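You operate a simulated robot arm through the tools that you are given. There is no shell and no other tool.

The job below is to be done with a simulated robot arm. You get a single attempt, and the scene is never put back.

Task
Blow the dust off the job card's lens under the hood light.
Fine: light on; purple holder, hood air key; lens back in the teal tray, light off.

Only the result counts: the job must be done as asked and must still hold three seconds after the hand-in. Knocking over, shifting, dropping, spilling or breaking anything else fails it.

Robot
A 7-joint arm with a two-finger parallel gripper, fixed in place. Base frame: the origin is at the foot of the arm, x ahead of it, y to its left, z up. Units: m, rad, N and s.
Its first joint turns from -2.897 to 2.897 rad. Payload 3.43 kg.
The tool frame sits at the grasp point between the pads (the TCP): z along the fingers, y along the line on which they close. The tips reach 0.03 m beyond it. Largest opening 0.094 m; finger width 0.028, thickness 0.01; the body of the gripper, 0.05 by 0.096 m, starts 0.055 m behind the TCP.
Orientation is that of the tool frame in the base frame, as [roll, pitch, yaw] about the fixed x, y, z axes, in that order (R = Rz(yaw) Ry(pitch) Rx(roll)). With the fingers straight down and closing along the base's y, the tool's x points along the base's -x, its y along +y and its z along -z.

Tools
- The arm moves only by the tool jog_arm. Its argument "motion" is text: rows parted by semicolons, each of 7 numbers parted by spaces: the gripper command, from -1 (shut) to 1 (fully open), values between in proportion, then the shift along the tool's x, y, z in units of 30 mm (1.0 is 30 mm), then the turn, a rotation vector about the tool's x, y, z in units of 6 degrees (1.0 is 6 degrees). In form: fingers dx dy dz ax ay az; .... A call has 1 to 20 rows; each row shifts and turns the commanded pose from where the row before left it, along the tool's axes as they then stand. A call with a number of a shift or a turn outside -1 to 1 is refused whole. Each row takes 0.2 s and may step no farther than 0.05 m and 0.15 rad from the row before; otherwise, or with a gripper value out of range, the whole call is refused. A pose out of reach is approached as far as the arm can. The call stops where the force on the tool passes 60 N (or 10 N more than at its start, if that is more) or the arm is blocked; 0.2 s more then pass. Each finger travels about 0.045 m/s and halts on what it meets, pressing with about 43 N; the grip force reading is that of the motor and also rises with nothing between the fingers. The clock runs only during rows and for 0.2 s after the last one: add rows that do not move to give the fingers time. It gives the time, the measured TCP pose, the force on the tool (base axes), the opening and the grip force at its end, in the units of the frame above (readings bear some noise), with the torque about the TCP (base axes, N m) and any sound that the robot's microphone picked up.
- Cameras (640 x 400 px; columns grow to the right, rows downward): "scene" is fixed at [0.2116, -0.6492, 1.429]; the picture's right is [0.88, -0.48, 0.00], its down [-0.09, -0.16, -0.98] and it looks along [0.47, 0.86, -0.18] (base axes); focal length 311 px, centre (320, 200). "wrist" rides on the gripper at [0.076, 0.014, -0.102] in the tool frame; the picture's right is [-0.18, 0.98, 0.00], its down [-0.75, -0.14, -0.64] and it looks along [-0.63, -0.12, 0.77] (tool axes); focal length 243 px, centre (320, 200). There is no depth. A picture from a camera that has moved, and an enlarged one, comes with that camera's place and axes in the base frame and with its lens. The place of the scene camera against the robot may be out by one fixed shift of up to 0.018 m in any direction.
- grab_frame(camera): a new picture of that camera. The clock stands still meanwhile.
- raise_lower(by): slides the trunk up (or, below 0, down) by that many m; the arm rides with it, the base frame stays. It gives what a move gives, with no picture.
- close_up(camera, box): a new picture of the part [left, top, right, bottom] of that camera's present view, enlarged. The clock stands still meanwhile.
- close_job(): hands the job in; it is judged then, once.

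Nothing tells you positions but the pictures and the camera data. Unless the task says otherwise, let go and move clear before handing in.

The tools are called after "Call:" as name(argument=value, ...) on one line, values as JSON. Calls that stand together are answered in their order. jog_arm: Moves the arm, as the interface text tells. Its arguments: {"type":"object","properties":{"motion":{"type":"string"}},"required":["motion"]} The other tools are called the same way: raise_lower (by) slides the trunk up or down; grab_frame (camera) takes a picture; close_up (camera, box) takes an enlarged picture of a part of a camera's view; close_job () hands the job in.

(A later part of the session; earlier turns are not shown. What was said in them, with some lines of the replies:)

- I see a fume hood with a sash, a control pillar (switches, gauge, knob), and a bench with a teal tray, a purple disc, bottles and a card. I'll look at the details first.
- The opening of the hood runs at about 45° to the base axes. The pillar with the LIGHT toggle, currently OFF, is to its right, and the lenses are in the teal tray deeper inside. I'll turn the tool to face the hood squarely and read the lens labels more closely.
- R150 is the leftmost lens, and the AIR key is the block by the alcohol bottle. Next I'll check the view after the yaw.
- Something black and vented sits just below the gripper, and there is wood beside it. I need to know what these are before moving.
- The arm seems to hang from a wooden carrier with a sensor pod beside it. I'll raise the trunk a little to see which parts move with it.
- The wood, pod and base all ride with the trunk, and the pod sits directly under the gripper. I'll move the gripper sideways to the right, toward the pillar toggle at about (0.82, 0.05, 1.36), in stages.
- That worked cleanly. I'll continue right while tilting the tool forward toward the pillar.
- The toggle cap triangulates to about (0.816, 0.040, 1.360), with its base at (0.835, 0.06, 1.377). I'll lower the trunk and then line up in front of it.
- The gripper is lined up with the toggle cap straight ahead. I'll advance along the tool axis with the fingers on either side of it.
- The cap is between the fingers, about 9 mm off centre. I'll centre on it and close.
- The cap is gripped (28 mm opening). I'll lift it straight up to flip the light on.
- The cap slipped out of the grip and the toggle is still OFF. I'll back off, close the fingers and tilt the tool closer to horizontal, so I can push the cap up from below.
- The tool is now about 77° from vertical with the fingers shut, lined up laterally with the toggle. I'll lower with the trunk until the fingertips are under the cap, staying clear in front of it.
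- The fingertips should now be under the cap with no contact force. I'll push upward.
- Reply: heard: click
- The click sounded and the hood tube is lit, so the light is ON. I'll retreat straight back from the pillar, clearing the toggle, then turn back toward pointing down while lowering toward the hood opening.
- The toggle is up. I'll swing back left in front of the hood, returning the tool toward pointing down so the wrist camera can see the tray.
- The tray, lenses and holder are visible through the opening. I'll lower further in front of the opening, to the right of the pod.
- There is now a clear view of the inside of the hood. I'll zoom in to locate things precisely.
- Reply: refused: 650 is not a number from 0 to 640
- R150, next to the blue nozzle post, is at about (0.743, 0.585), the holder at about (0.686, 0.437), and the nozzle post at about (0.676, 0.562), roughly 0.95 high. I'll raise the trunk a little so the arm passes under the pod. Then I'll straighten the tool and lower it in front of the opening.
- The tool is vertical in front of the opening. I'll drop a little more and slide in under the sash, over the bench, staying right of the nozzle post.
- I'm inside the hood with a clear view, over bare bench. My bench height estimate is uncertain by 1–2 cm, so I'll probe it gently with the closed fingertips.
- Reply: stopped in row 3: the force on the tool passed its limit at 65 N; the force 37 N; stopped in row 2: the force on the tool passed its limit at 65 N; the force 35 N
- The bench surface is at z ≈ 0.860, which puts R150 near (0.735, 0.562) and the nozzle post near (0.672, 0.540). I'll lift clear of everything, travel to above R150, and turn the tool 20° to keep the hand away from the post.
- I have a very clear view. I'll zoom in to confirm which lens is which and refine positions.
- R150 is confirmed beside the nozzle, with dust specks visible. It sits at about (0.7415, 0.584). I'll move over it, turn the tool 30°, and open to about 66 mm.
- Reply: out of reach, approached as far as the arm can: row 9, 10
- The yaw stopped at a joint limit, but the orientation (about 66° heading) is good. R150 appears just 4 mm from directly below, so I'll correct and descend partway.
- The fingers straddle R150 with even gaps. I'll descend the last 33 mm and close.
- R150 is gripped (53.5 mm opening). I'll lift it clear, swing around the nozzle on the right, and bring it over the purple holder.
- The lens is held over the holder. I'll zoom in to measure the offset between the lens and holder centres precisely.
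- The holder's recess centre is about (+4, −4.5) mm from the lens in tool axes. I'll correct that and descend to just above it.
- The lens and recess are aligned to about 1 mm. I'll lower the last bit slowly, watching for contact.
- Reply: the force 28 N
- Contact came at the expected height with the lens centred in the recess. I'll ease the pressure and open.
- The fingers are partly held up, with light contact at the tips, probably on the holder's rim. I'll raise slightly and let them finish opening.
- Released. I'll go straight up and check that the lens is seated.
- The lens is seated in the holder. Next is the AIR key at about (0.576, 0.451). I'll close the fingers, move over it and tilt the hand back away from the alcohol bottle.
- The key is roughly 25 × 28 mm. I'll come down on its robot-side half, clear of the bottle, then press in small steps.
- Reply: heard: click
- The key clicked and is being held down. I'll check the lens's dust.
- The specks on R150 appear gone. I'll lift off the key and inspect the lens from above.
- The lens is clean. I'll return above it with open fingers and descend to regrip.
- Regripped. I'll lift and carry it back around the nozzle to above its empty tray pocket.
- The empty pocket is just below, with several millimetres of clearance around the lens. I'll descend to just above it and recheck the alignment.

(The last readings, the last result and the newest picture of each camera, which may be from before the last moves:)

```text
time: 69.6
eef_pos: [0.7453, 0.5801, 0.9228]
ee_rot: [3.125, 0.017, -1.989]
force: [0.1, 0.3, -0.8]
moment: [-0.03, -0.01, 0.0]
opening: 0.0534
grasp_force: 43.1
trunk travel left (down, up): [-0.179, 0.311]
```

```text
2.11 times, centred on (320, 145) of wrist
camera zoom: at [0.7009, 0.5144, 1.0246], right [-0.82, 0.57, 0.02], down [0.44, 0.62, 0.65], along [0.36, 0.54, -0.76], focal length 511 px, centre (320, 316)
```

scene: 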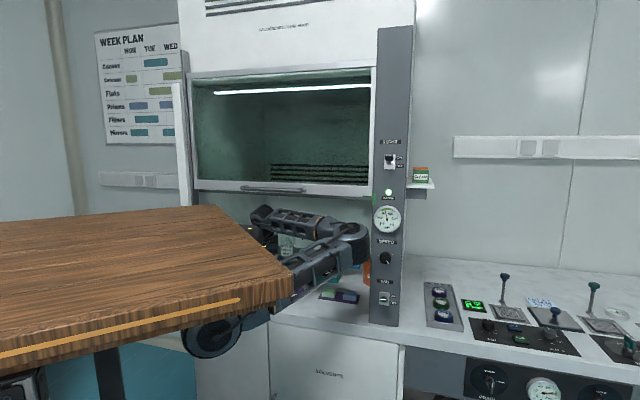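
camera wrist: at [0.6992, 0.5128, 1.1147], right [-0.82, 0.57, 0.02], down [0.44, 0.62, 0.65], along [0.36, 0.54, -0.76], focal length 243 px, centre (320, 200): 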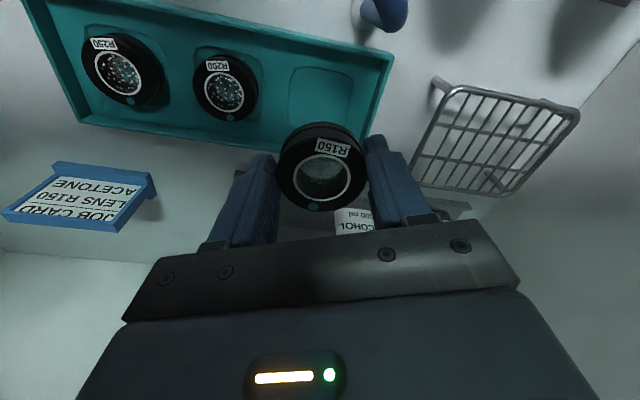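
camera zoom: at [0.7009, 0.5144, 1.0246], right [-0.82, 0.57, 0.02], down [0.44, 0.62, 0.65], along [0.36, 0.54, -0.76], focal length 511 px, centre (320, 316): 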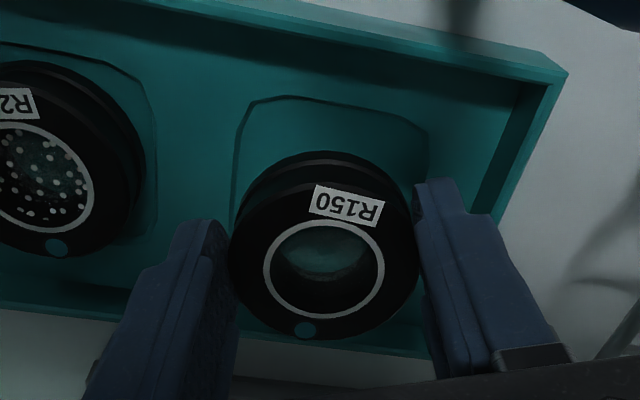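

Call:
jog_arm(motion="-0.6 -0.09 0.07 0.2 0 0 0;-0.6 0 0 0.25 0 0 0;-0.6 0 0 0.1 0 0 0;-0.6 0 0 0 0 0 0")

Call:
close_up(camera="wrist", box=[200, 50, 440, 240])

Call:
jog_arm(motion="-0.6 0 0 0.06 0 0 0;-0.6 0 0 0 0 0 0")

```text
time: 70.6
eef_pos: [0.7432, 0.5839, 0.9079]
ee_rot: [3.127, 0.014, -1.987]
force: [-0.9, -0.6, -1.1]
moment: [-0.01, -0.02, -0.01]
opening: 0.0534
grasp_force: 42.4
trunk travel left (down, up): [-0.179, 0.311]
```

```text
2.11 times, centred on (320, 145) of wrist
camera zoom: at [0.6994, 0.5183, 1.009], right [-0.82, 0.57, 0.02], down [0.44, 0.62, 0.65], along [0.36, 0.54, -0.76], focal length 511 px, centre (320, 316)
```

zoom: 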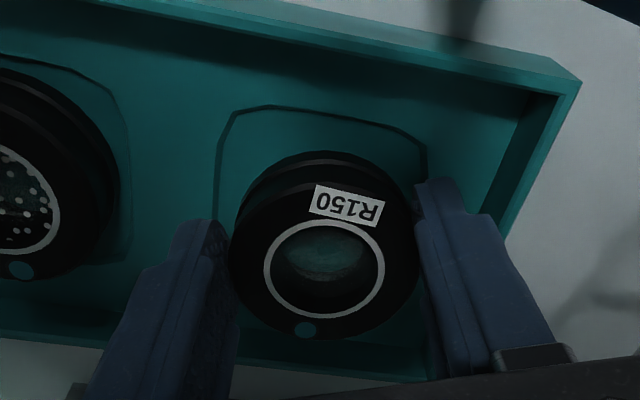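

```text
time: 71.2
eef_pos: [0.7419, 0.5848, 0.9056]
ee_rot: [3.126, 0.015, -1.987]
force: [0.1, 0.5, 3.1]
moment: [0.07, -0.06, 0.04]
opening: 0.0532
grasp_force: 43.1
trunk travel left (down, up): [-0.179, 0.311]
```

Call:
jog_arm(motion="-0.6 0 0 0.05 0 0 0;-0.6 0 0 0 0 0 0")

Call:
jog_arm(motion="-0.6 0 0 0.05 0 0 0;-0.6 0 0 0 0 0 0")

Call:
close_up(camera="wrist", box=[200, 50, 440, 240])

```text
time: 71.8
eef_pos: [0.7419, 0.5845, 0.9062]
ee_rot: [3.125, 0.018, -1.989]
force: [-1.8, -1.2, 13.7]
moment: [0.27, -0.27, 0.05]
opening: 0.0532
grasp_force: 42.9
trunk travel left (down, up): [-0.179, 0.311]
```

```text
time: 72.4
eef_pos: [0.7434, 0.5835, 0.9057]
ee_rot: [3.128, 0.019, -1.987]
force: [-2.8, -0.9, 27.6]
moment: [0.63, -0.59, 0.06]
opening: 0.0533
grasp_force: 42.8
trunk travel left (down, up): [-0.179, 0.311]
```

```text
2.11 times, centred on (320, 145) of wrist
camera zoom: at [0.6991, 0.5183, 1.0065], right [-0.82, 0.57, 0.02], down [0.44, 0.62, 0.65], along [0.36, 0.55, -0.76], focal length 511 px, centre (320, 316)
```

zoom: 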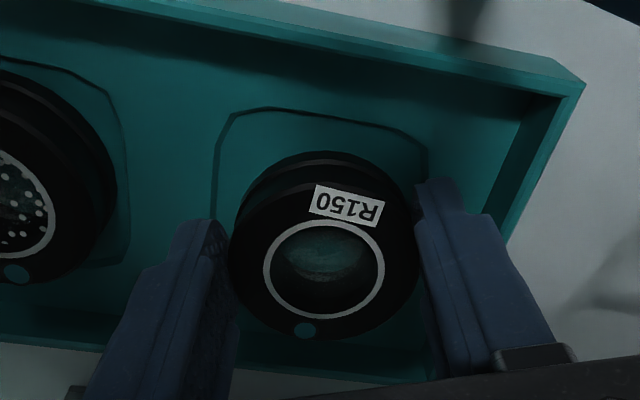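

The upward force acts at the far edge, so the lens is catching the pocket's far rim. I'll lift slightly, shift about 6.5 mm back toward the robot, and lower again.

Call:
jog_arm(motion="-0.6 0 0 -0.25 0 0 0;-0.6 0.21 0.03 0 0 0 0;-0.6 0 0 0 0 0 0")

Call:
close_up(camera="wrist", box=[200, 50, 440, 240])

Call:
jog_arm(motion="-0.6 0 0 0.15 0 0 0;-0.6 0 0 0.06 0 0 0;-0.6 0 0 0 0 0 0")

```text
time: 73.2
eef_pos: [0.7386, 0.5794, 0.9084]
ee_rot: [3.125, 0.015, -1.987]
force: [0.4, 0.0, -1.0]
moment: [-0.02, 0.0, -0.05]
opening: 0.0533
grasp_force: 42.9
trunk travel left (down, up): [-0.179, 0.311]
```

```text
2.11 times, centred on (320, 145) of wrist
camera zoom: at [0.6958, 0.5131, 1.0102], right [-0.82, 0.57, 0.02], down [0.44, 0.62, 0.65], along [0.36, 0.54, -0.76], focal length 511 px, centre (320, 316)
```

zoom: 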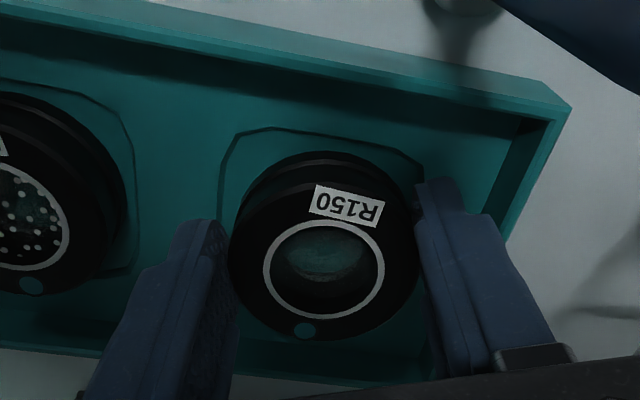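

```text
time: 74.0
eef_pos: [0.7401, 0.5792, 0.9027]
ee_rot: [3.125, 0.015, -1.987]
force: [0.8, 0.1, 0.2]
moment: [0.04, 0.0, 0.01]
opening: 0.0532
grasp_force: 43.2
trunk travel left (down, up): [-0.179, 0.311]
```

It's now lower than before without contact. I'll continue in small steps.

Call:
jog_arm(motion="-0.6 0 0 0.05 0 0 0;-0.6 0 0 0 0 0 0")

Call:
jog_arm(motion="-0.6 0 0 0.05 0 0 0;-0.6 0 0 0 0 0 0")

```text
time: 74.6
eef_pos: [0.7404, 0.5794, 0.9032]
ee_rot: [3.126, 0.017, -1.988]
force: [-0.3, 1.7, 5.2]
moment: [-0.04, -0.12, 0.0]
opening: 0.0533
grasp_force: 42.8
trunk travel left (down, up): [-0.179, 0.311]
```

```text
time: 75.2
eef_pos: [0.7397, 0.579, 0.9023]
ee_rot: [3.124, 0.017, -1.988]
force: [-3.4, 0.0, 19.3]
moment: [-0.21, -0.25, -0.04]
opening: 0.0532
grasp_force: 42.6
trunk travel left (down, up): [-0.179, 0.311]
```

Contact came at the expected seated height with the force near the centre. I'll ease off and release.

Call:
jog_arm(motion="-0.6 0 0 -0.05 0 0 0;-0.6 0 0 0 0 0 0;0.1 0 0 0 0 0 0;0.2 0 0 0 0 0 0;0.3 0 0 0 0 0 0;0.36 0 0 0 0 0 0;0.36 0 0 0 0 0 0")

Call:
close_up(camera="wrist", box=[200, 50, 440, 240])

```text
time: 76.8
eef_pos: [0.7407, 0.5806, 0.9019]
ee_rot: [3.125, 0.017, -1.987]
force: [-0.5, -0.7, 0.7]
moment: [0.01, 0.0, -0.01]
opening: 0.0641
grasp_force: 0.0
trunk travel left (down, up): [-0.179, 0.311]
```

```text
2.11 times, centred on (320, 145) of wrist
camera zoom: at [0.6964, 0.5136, 1.0032], right [-0.82, 0.57, 0.02], down [0.44, 0.62, 0.65], along [0.36, 0.54, -0.76], focal length 511 px, centre (320, 316)
```

zoom: 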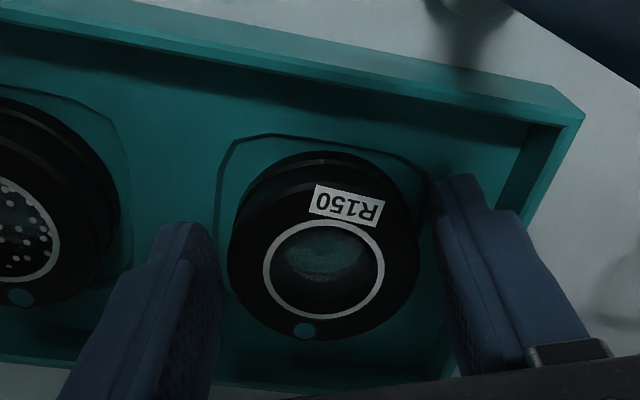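

Released cleanly. I'll lift straight up and inspect.

Call:
jog_arm(motion="0.36 0 0 -0.5 0 0 0;0.36 0 0 -1 0 0 0;0.36 0 0 -1 0 0 0;0.36 0 0 -1 0 0 0;0.36 0 0 0 0 0 0")

Call:
close_up(camera="wrist", box=[40, 0, 400, 180])

Call:
close_up(camera="wrist", box=[240, 40, 400, 160])

```text
time: 78.0
eef_pos: [0.7397, 0.5757, 1.0066]
ee_rot: [3.125, 0.015, -1.988]
force: [0.1, -0.1, 0.7]
moment: [0.03, 0.0, -0.02]
opening: 0.0637
grasp_force: 0.0
trunk travel left (down, up): [-0.179, 0.311]
```

```text
1.78 times, centred on (220, 90) of wrist
camera zoom: at [0.6958, 0.5106, 1.1073], right [-0.82, 0.57, 0.02], down [0.44, 0.62, 0.65], along [0.36, 0.54, -0.76], focal length 431 px, centre (498, 396)
```

zoom: 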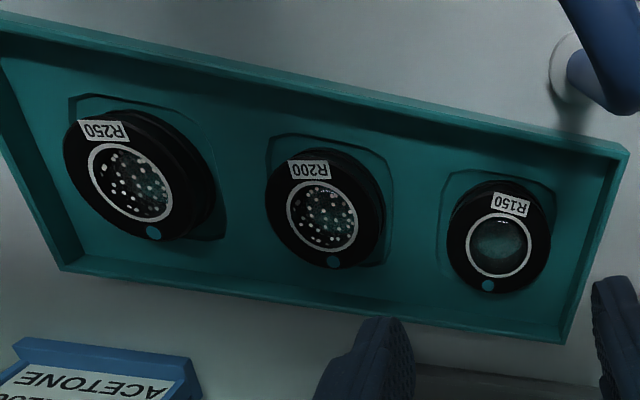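

```text
3.33 times, centred on (320, 100) of wrist
camera zoom: at [0.6958, 0.5106, 1.1073], right [-0.82, 0.57, 0.02], down [0.44, 0.62, 0.65], along [0.36, 0.54, -0.76], focal length 809 px, centre (320, 533)
```

zoom: 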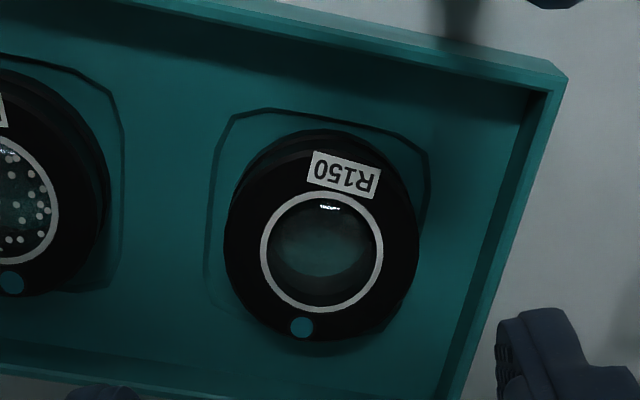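

R150 is clean and back in its pocket in the teal tray. Now I'll leave the hood by the way I came in, fingers closed.

Call:
jog_arm(motion="0 0.966 -0.226 0 0 0 0;-0.5 0.966 -0.226 0.1 0 0 0;-1 0.966 -0.226 0.1 0 0 0;-1 0.966 -0.226 0.1 0 0 0;-1 0.966 -0.226 0.1 0 0 0;-1 0.966 -0.226 0.1 0 0 0;-1 0.966 -0.226 0.1 0 0 0;-1 0.966 -0.226 0.1 0 0 0;-1 0.966 -0.226 0.1 0 0 0;-1 0.966 -0.226 0.1 0 0 0;-1 0.966 -0.226 0.1 0 0 0;-1 0 0 0 0 0 1;-1 0 0 0 0 0 1;-1 0 0 0 0 0 1;-1 0 0 0 0 0 0.5;-1 0 0 0 0 0 0")

Call:
grab_frame(camera="scene")

Call:
grab_frame(camera="wrist")

```text
time: 81.4
eef_pos: [0.6799, 0.2564, 0.9704]
ee_rot: [3.122, 0.01, -2.355]
force: [0.2, 0.0, 0.5]
moment: [-0.02, -0.04, 0.0]
opening: 0.0001
grasp_force: 33.0
trunk travel left (down, up): [-0.179, 0.311]
```

```text
taken
```

scene: 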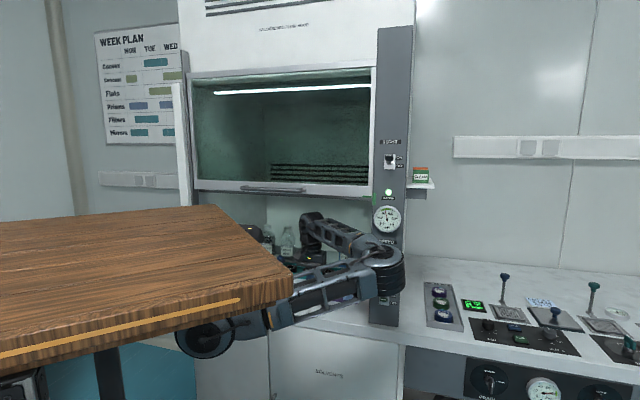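

```text
taken
camera wrist: at [0.6155, 0.2103, 1.0725], right [-0.56, 0.82, 0.02], down [0.64, 0.42, 0.65], along [0.52, 0.38, -0.76], focal length 243 px, centre (320, 200)
```

wrist: 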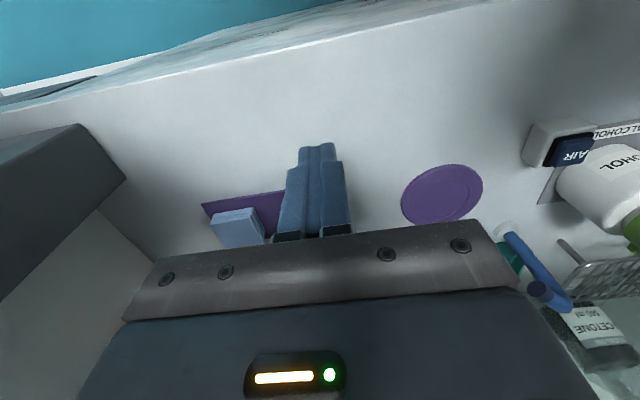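

Call:
jog_arm(motion="-1 0.95 -0.376 0 0 0 0;-1 0.95 -0.376 0 0 0 0;-1 0.95 -0.376 0 0 0 0;-1 0.95 -0.376 0 0 0 0;-1 0.95 -0.376 0 0 0 0;-1 0.95 -0.376 0 0 0 0;-1 0 0 -1 0 0 0;-1 0 0 -1 0 0 0;-1 0 0 -1 0 0 0;-1 0 0 -1 0 0 0;-1 0 0 -1 0 0 0;-1 0 0 -1 0 0 0;-1 0 0 0 0 0 0")

Call:
raise_lower(by=0.167)

Call:
grab_frame(camera="scene")

```text
time: 84.2
eef_pos: [0.6054, 0.0851, 1.1479]
ee_rot: [3.124, 0.007, -2.355]
force: [-0.4, -1.0, 0.8]
moment: [0.02, 0.04, -0.01]
opening: 0.0
grasp_force: 32.6
trunk travel left (down, up): [-0.179, 0.311]
```

```text
time: 86.1
eef_pos: [0.6082, 0.0842, 1.3157]
ee_rot: [3.122, 0.01, -2.355]
force: [-0.5, 0.3, 0.3]
moment: [0.01, 0.02, 0.0]
opening: 0.0
grasp_force: 33.3
trunk travel left (down, up): [-0.346, 0.144]
```

```text
taken
```

scene: 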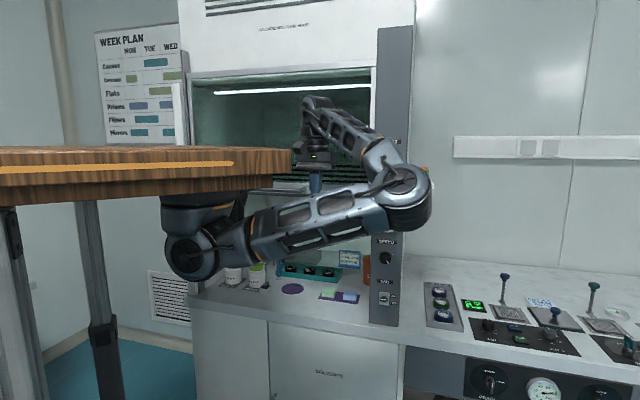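

Call:
jog_arm(motion="-1 0 0 -1 0 0 0;-1 0 0 -1 0 0 0;-1 0 0 -1 0 0 0;-1 0 0 -1 0 0 0;-1 0 0 -1 0 0 0;-1 0 -1 0 0 -1 0;-1 0 -1 0 0 -1 0;-1 0 -1 0 0 -1 0;-1 0 -1 0 0 -1 0;-1 0 -1 0 0 -1 0;-1 0 -1 0 0 -1 0;-1 0 0 0 0 0 0")

Call:
grab_frame(camera="wrist")

Call:
grab_frame(camera="scene")

```text
time: 88.7
eef_pos: [0.7353, -0.0471, 1.4536]
ee_rot: [3.118, 0.638, -2.37]
force: [-0.2, 0.6, -0.1]
moment: [0.01, 0.02, -0.02]
opening: 0.0001
grasp_force: 33.0
out of reach, approached as far as the arm can: row 5
trunk travel left (down, up): [-0.346, 0.144]
```

```text
taken
camera wrist: at [0.6391, -0.1235, 1.4904], right [-0.59, 0.8, 0.13], down [0.27, 0.04, 0.96], along [0.76, 0.6, -0.24], focal length 243 px, centre (320, 200)
```

wrist: 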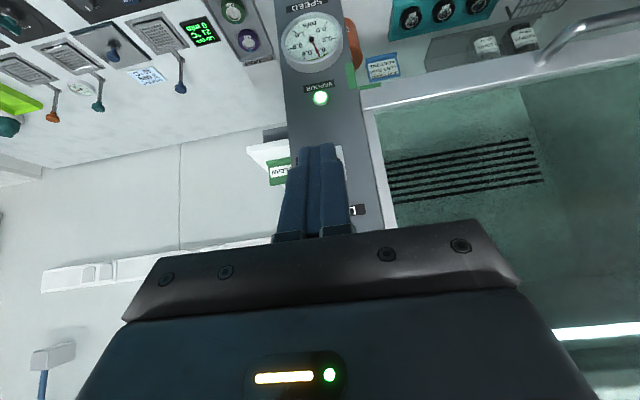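

```text
taken
```

scene: 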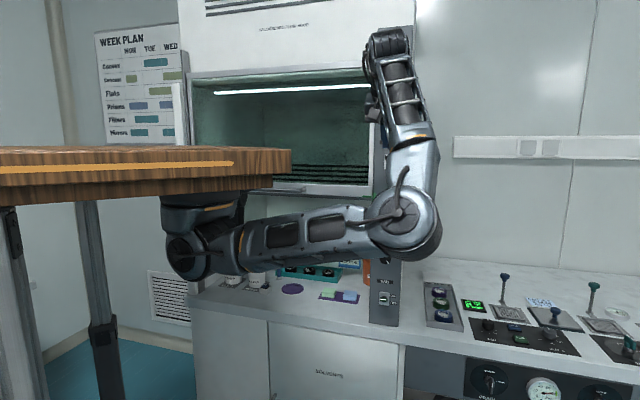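

The light tube is still lit and the fingers are lined up laterally with the toggle. I'll rise slightly and move in above the cap, ready to push it down.

Call:
jog_arm(motion="-1 -0.5 0 -0.67 0 0 0;-1 -0.68 0 0.5 0 0 0;-1 -0.68 0 0.5 0 0 0;-1 -0.68 0 0.5 0 0 0;-1 0 0 0 0 0 0")

Call:
grab_frame(camera="wrist")

Call:
close_up(camera="scene", box=[340, 90, 440, 190])

```text
time: 89.9
eef_pos: [0.7888, 0.008, 1.4788]
ee_rot: [3.118, 0.637, -2.368]
force: [-0.4, 0.8, 0.2]
moment: [-0.01, 0.02, 0.01]
opening: 0.0
grasp_force: 33.5
trunk travel left (down, up): [-0.346, 0.144]
```

```text
taken
camera wrist: at [0.6935, -0.0698, 1.5174], right [-0.59, 0.8, 0.13], down [0.27, 0.05, 0.96], along [0.76, 0.6, -0.24], focal length 243 px, centre (320, 200)
```

wrist: 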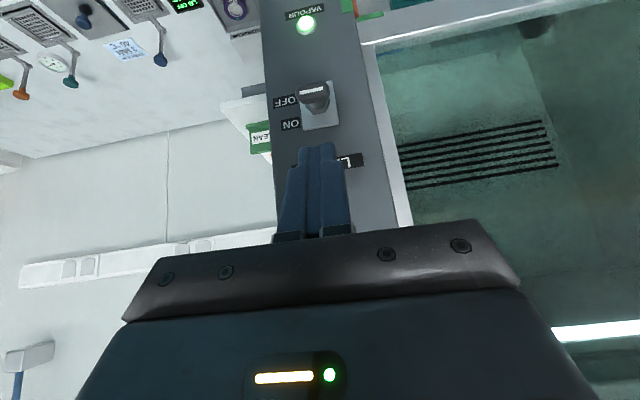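

```text
4.00 times, centred on (390, 140) of scene
camera zoom: at [0.2116, -0.6492, 1.429], right [0.88, -0.48, 0.0], down [-0.09, -0.16, -0.98], along [0.47, 0.86, -0.18], focal length 1245 px, centre (40, 440)
```

zoom: 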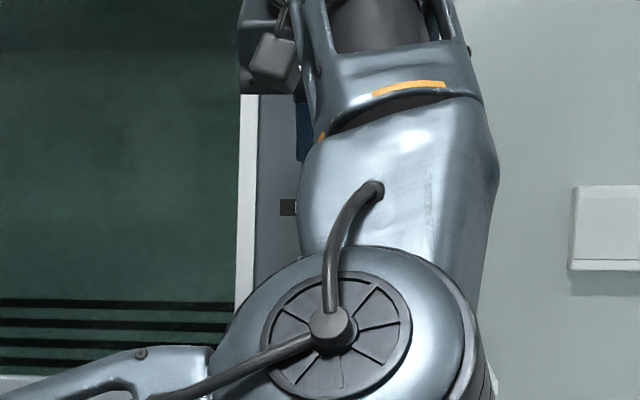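

The cap is in the ON position at about (0.816, 0.034, 1.397), directly ahead. I'll move the tips over it and push down.

Call:
jog_arm(motion="-1 -0.7 0 0.52 0 0 0;-1 0 0 0 0 0 0;-1 0.198 0 0.268 0 0 0;-1 0.198 0 0.268 0 0 0;-1 0.198 0 0.268 0 0 0;-1 0.198 0 0.268 0 0 0;-1 0.198 0 0.268 0 0 0;-1 0 0 0 0 0 0")

Call:
grab_frame(camera="wrist")

Call:
grab_frame(camera="scene")

```text
time: 91.7
eef_pos: [0.8065, 0.0263, 1.4312]
ee_rot: [3.117, 0.635, -2.371]
force: [0.6, 0.0, 1.1]
moment: [-0.03, 0.0, -0.02]
opening: 0.0
grasp_force: 33.2
trunk travel left (down, up): [-0.346, 0.144]
```

```text
taken
camera wrist: at [0.7104, -0.0506, 1.4681], right [-0.59, 0.8, 0.13], down [0.27, 0.05, 0.96], along [0.76, 0.6, -0.24], focal length 243 px, centre (320, 200)
```

wrist: 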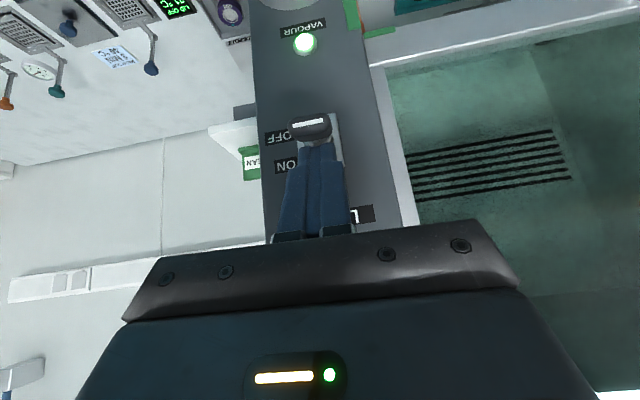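

```text
taken
```

scene: 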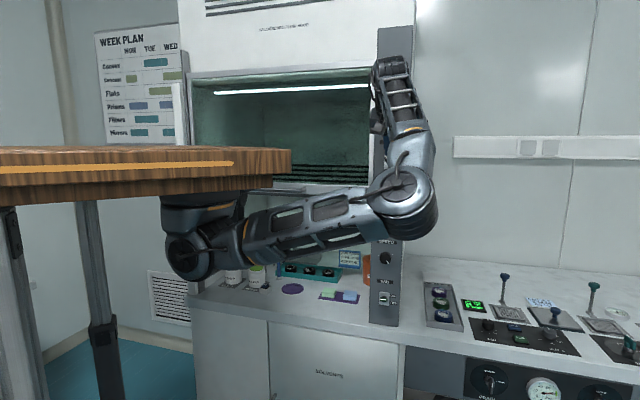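

The tip is on the cap and the light is still on. I'll keep pushing down.

Call:
jog_arm(motion="-1 0.198 0 0.268 0 0 0;-1 0.198 0 0.268 0 0 0;-1 0.14 0 0.19 0 0 0;-1 0 0 0 0 0 0")

Call:
grab_frame(camera="wrist")

Call:
grab_frame(camera="scene")

```text
time: 92.7
eef_pos: [0.8044, 0.0252, 1.4106]
ee_rot: [3.123, 0.653, -2.369]
force: [-12.6, -8.5, 22.3]
moment: [-0.2, 0.25, 0.04]
opening: 0.0
grasp_force: 33.0
trunk travel left (down, up): [-0.346, 0.144]
stopped in row 4: the force on the tool passed its limit at 62 N (the readings are from after the stop); the commanded pose is now the measured one
```

```text
taken
camera wrist: at [0.7076, -0.051, 1.4449], right [-0.59, 0.8, 0.13], down [0.26, 0.04, 0.97], along [0.77, 0.6, -0.23], focal length 243 px, centre (320, 200)
```

wrist: 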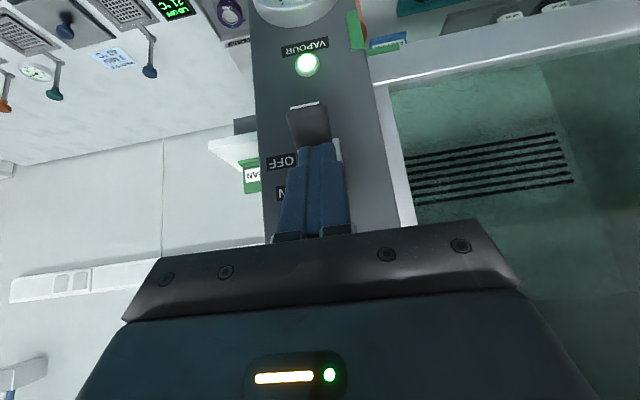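

```text
taken
```

scene: 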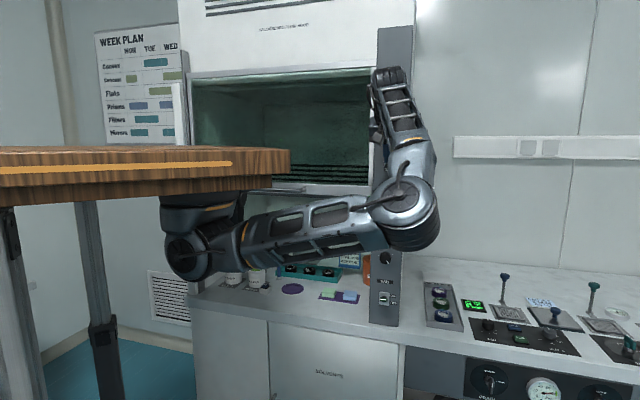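

The tube is dark and the toggle is down, so the light is off. I'll lift off and back away.

Call:
jog_arm(motion="-1 -0.198 0 -0.268 0 0 0;-1 -0.4 0 -0.54 0 0 0;-1 0.3 0 -0.8 0 0 0;-1 0.7 0 -0.5 0 0 0;-1 0.7 0 -0.5 0 0 0;-1 0.7 0 -0.5 0 0 0;-1 0 0 0 0 0 0;-1 0 0 0 0 0 0;-1 0 0 0 0 0 0")

Call:
grab_frame(camera="wrist")

Call:
close_up(camera="scene", box=[180, 60, 440, 330])

Call:
close_up(camera="scene", box=[220, 240, 380, 320])

```text
time: 94.7
eef_pos: [0.7355, -0.0448, 1.4491]
ee_rot: [3.121, 0.649, -2.371]
force: [0.3, -0.4, -0.2]
moment: [0.01, 0.02, 0.02]
opening: 0.0
grasp_force: 33.1
trunk travel left (down, up): [-0.346, 0.144]
```

```text
taken
camera wrist: at [0.6377, -0.1207, 1.4851], right [-0.59, 0.8, 0.13], down [0.26, 0.04, 0.96], along [0.76, 0.6, -0.23], focal length 243 px, centre (320, 200)
```

wrist: 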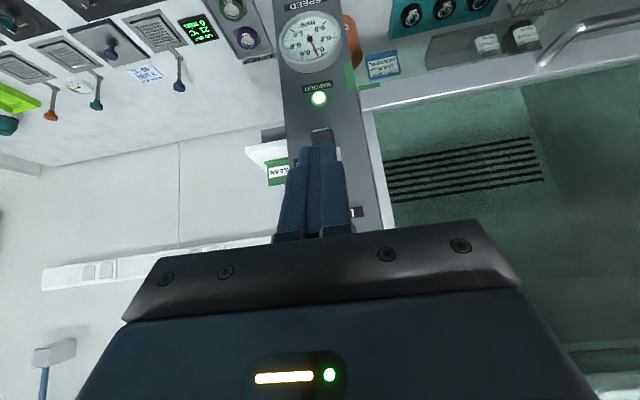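

```text
1.48 times, centred on (310, 195) of scene
camera zoom: at [0.2116, -0.6492, 1.429], right [0.88, -0.48, 0.0], down [-0.09, -0.16, -0.98], along [0.47, 0.86, -0.18], focal length 461 px, centre (335, 207)
```

zoom: 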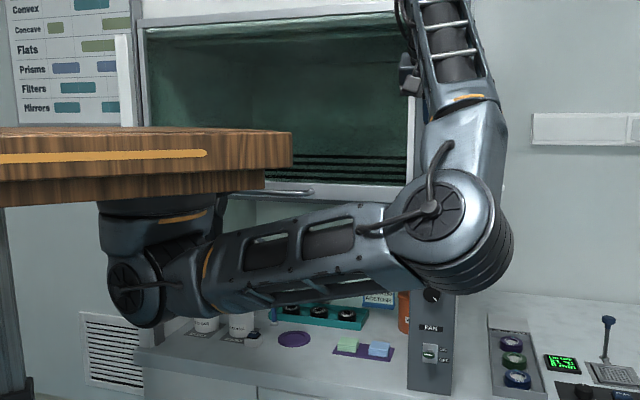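

```text
4.00 times, centred on (300, 280) of scene
camera zoom: at [0.2116, -0.6492, 1.429], right [0.88, -0.48, 0.0], down [-0.09, -0.16, -0.98], along [0.47, 0.86, -0.18], focal length 1245 px, centre (400, -120)
```

zoom: 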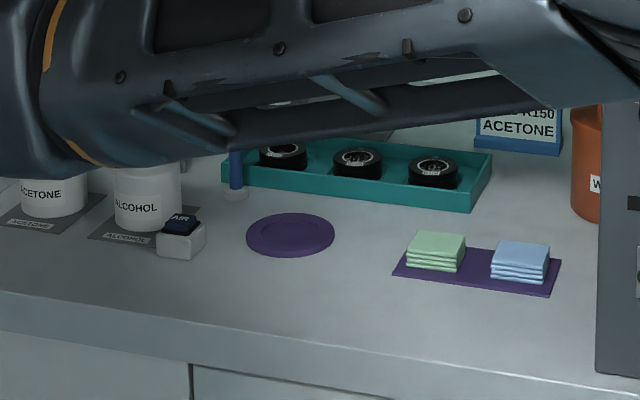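

R150 is clean and back in the teal tray, the toggle is OFF and the tube is dark. Nothing else looks disturbed and the arm is clear, so I'm handing in.

Call:
close_job()

```text
The job is handed in.
```

The job is done and handed in. The job card's lens, R150, is free of visible dust and back in its pocket in the teal tray, and the hood light is off.

- **Light on:** The first try, gripping the toggle, slipped off. Pushing it up from below worked: it clicked and the tube lit.
- **Blowing off the dust:** I set R150 in the purple holder and pressed the hood AIR key until it clicked. The close-up afterwards showed no specks.
- **Lens back:** On the first try the lens caught the far rim of its pocket. I lifted it, moved it about 6 mm back and seated it.
- **Light off:** I pushed the toggle down, and the tube went dark.

In the last pictures nothing else looked moved or knocked over, though the arm blocked part of the view. I backed the arm away from the pillar before handing in.
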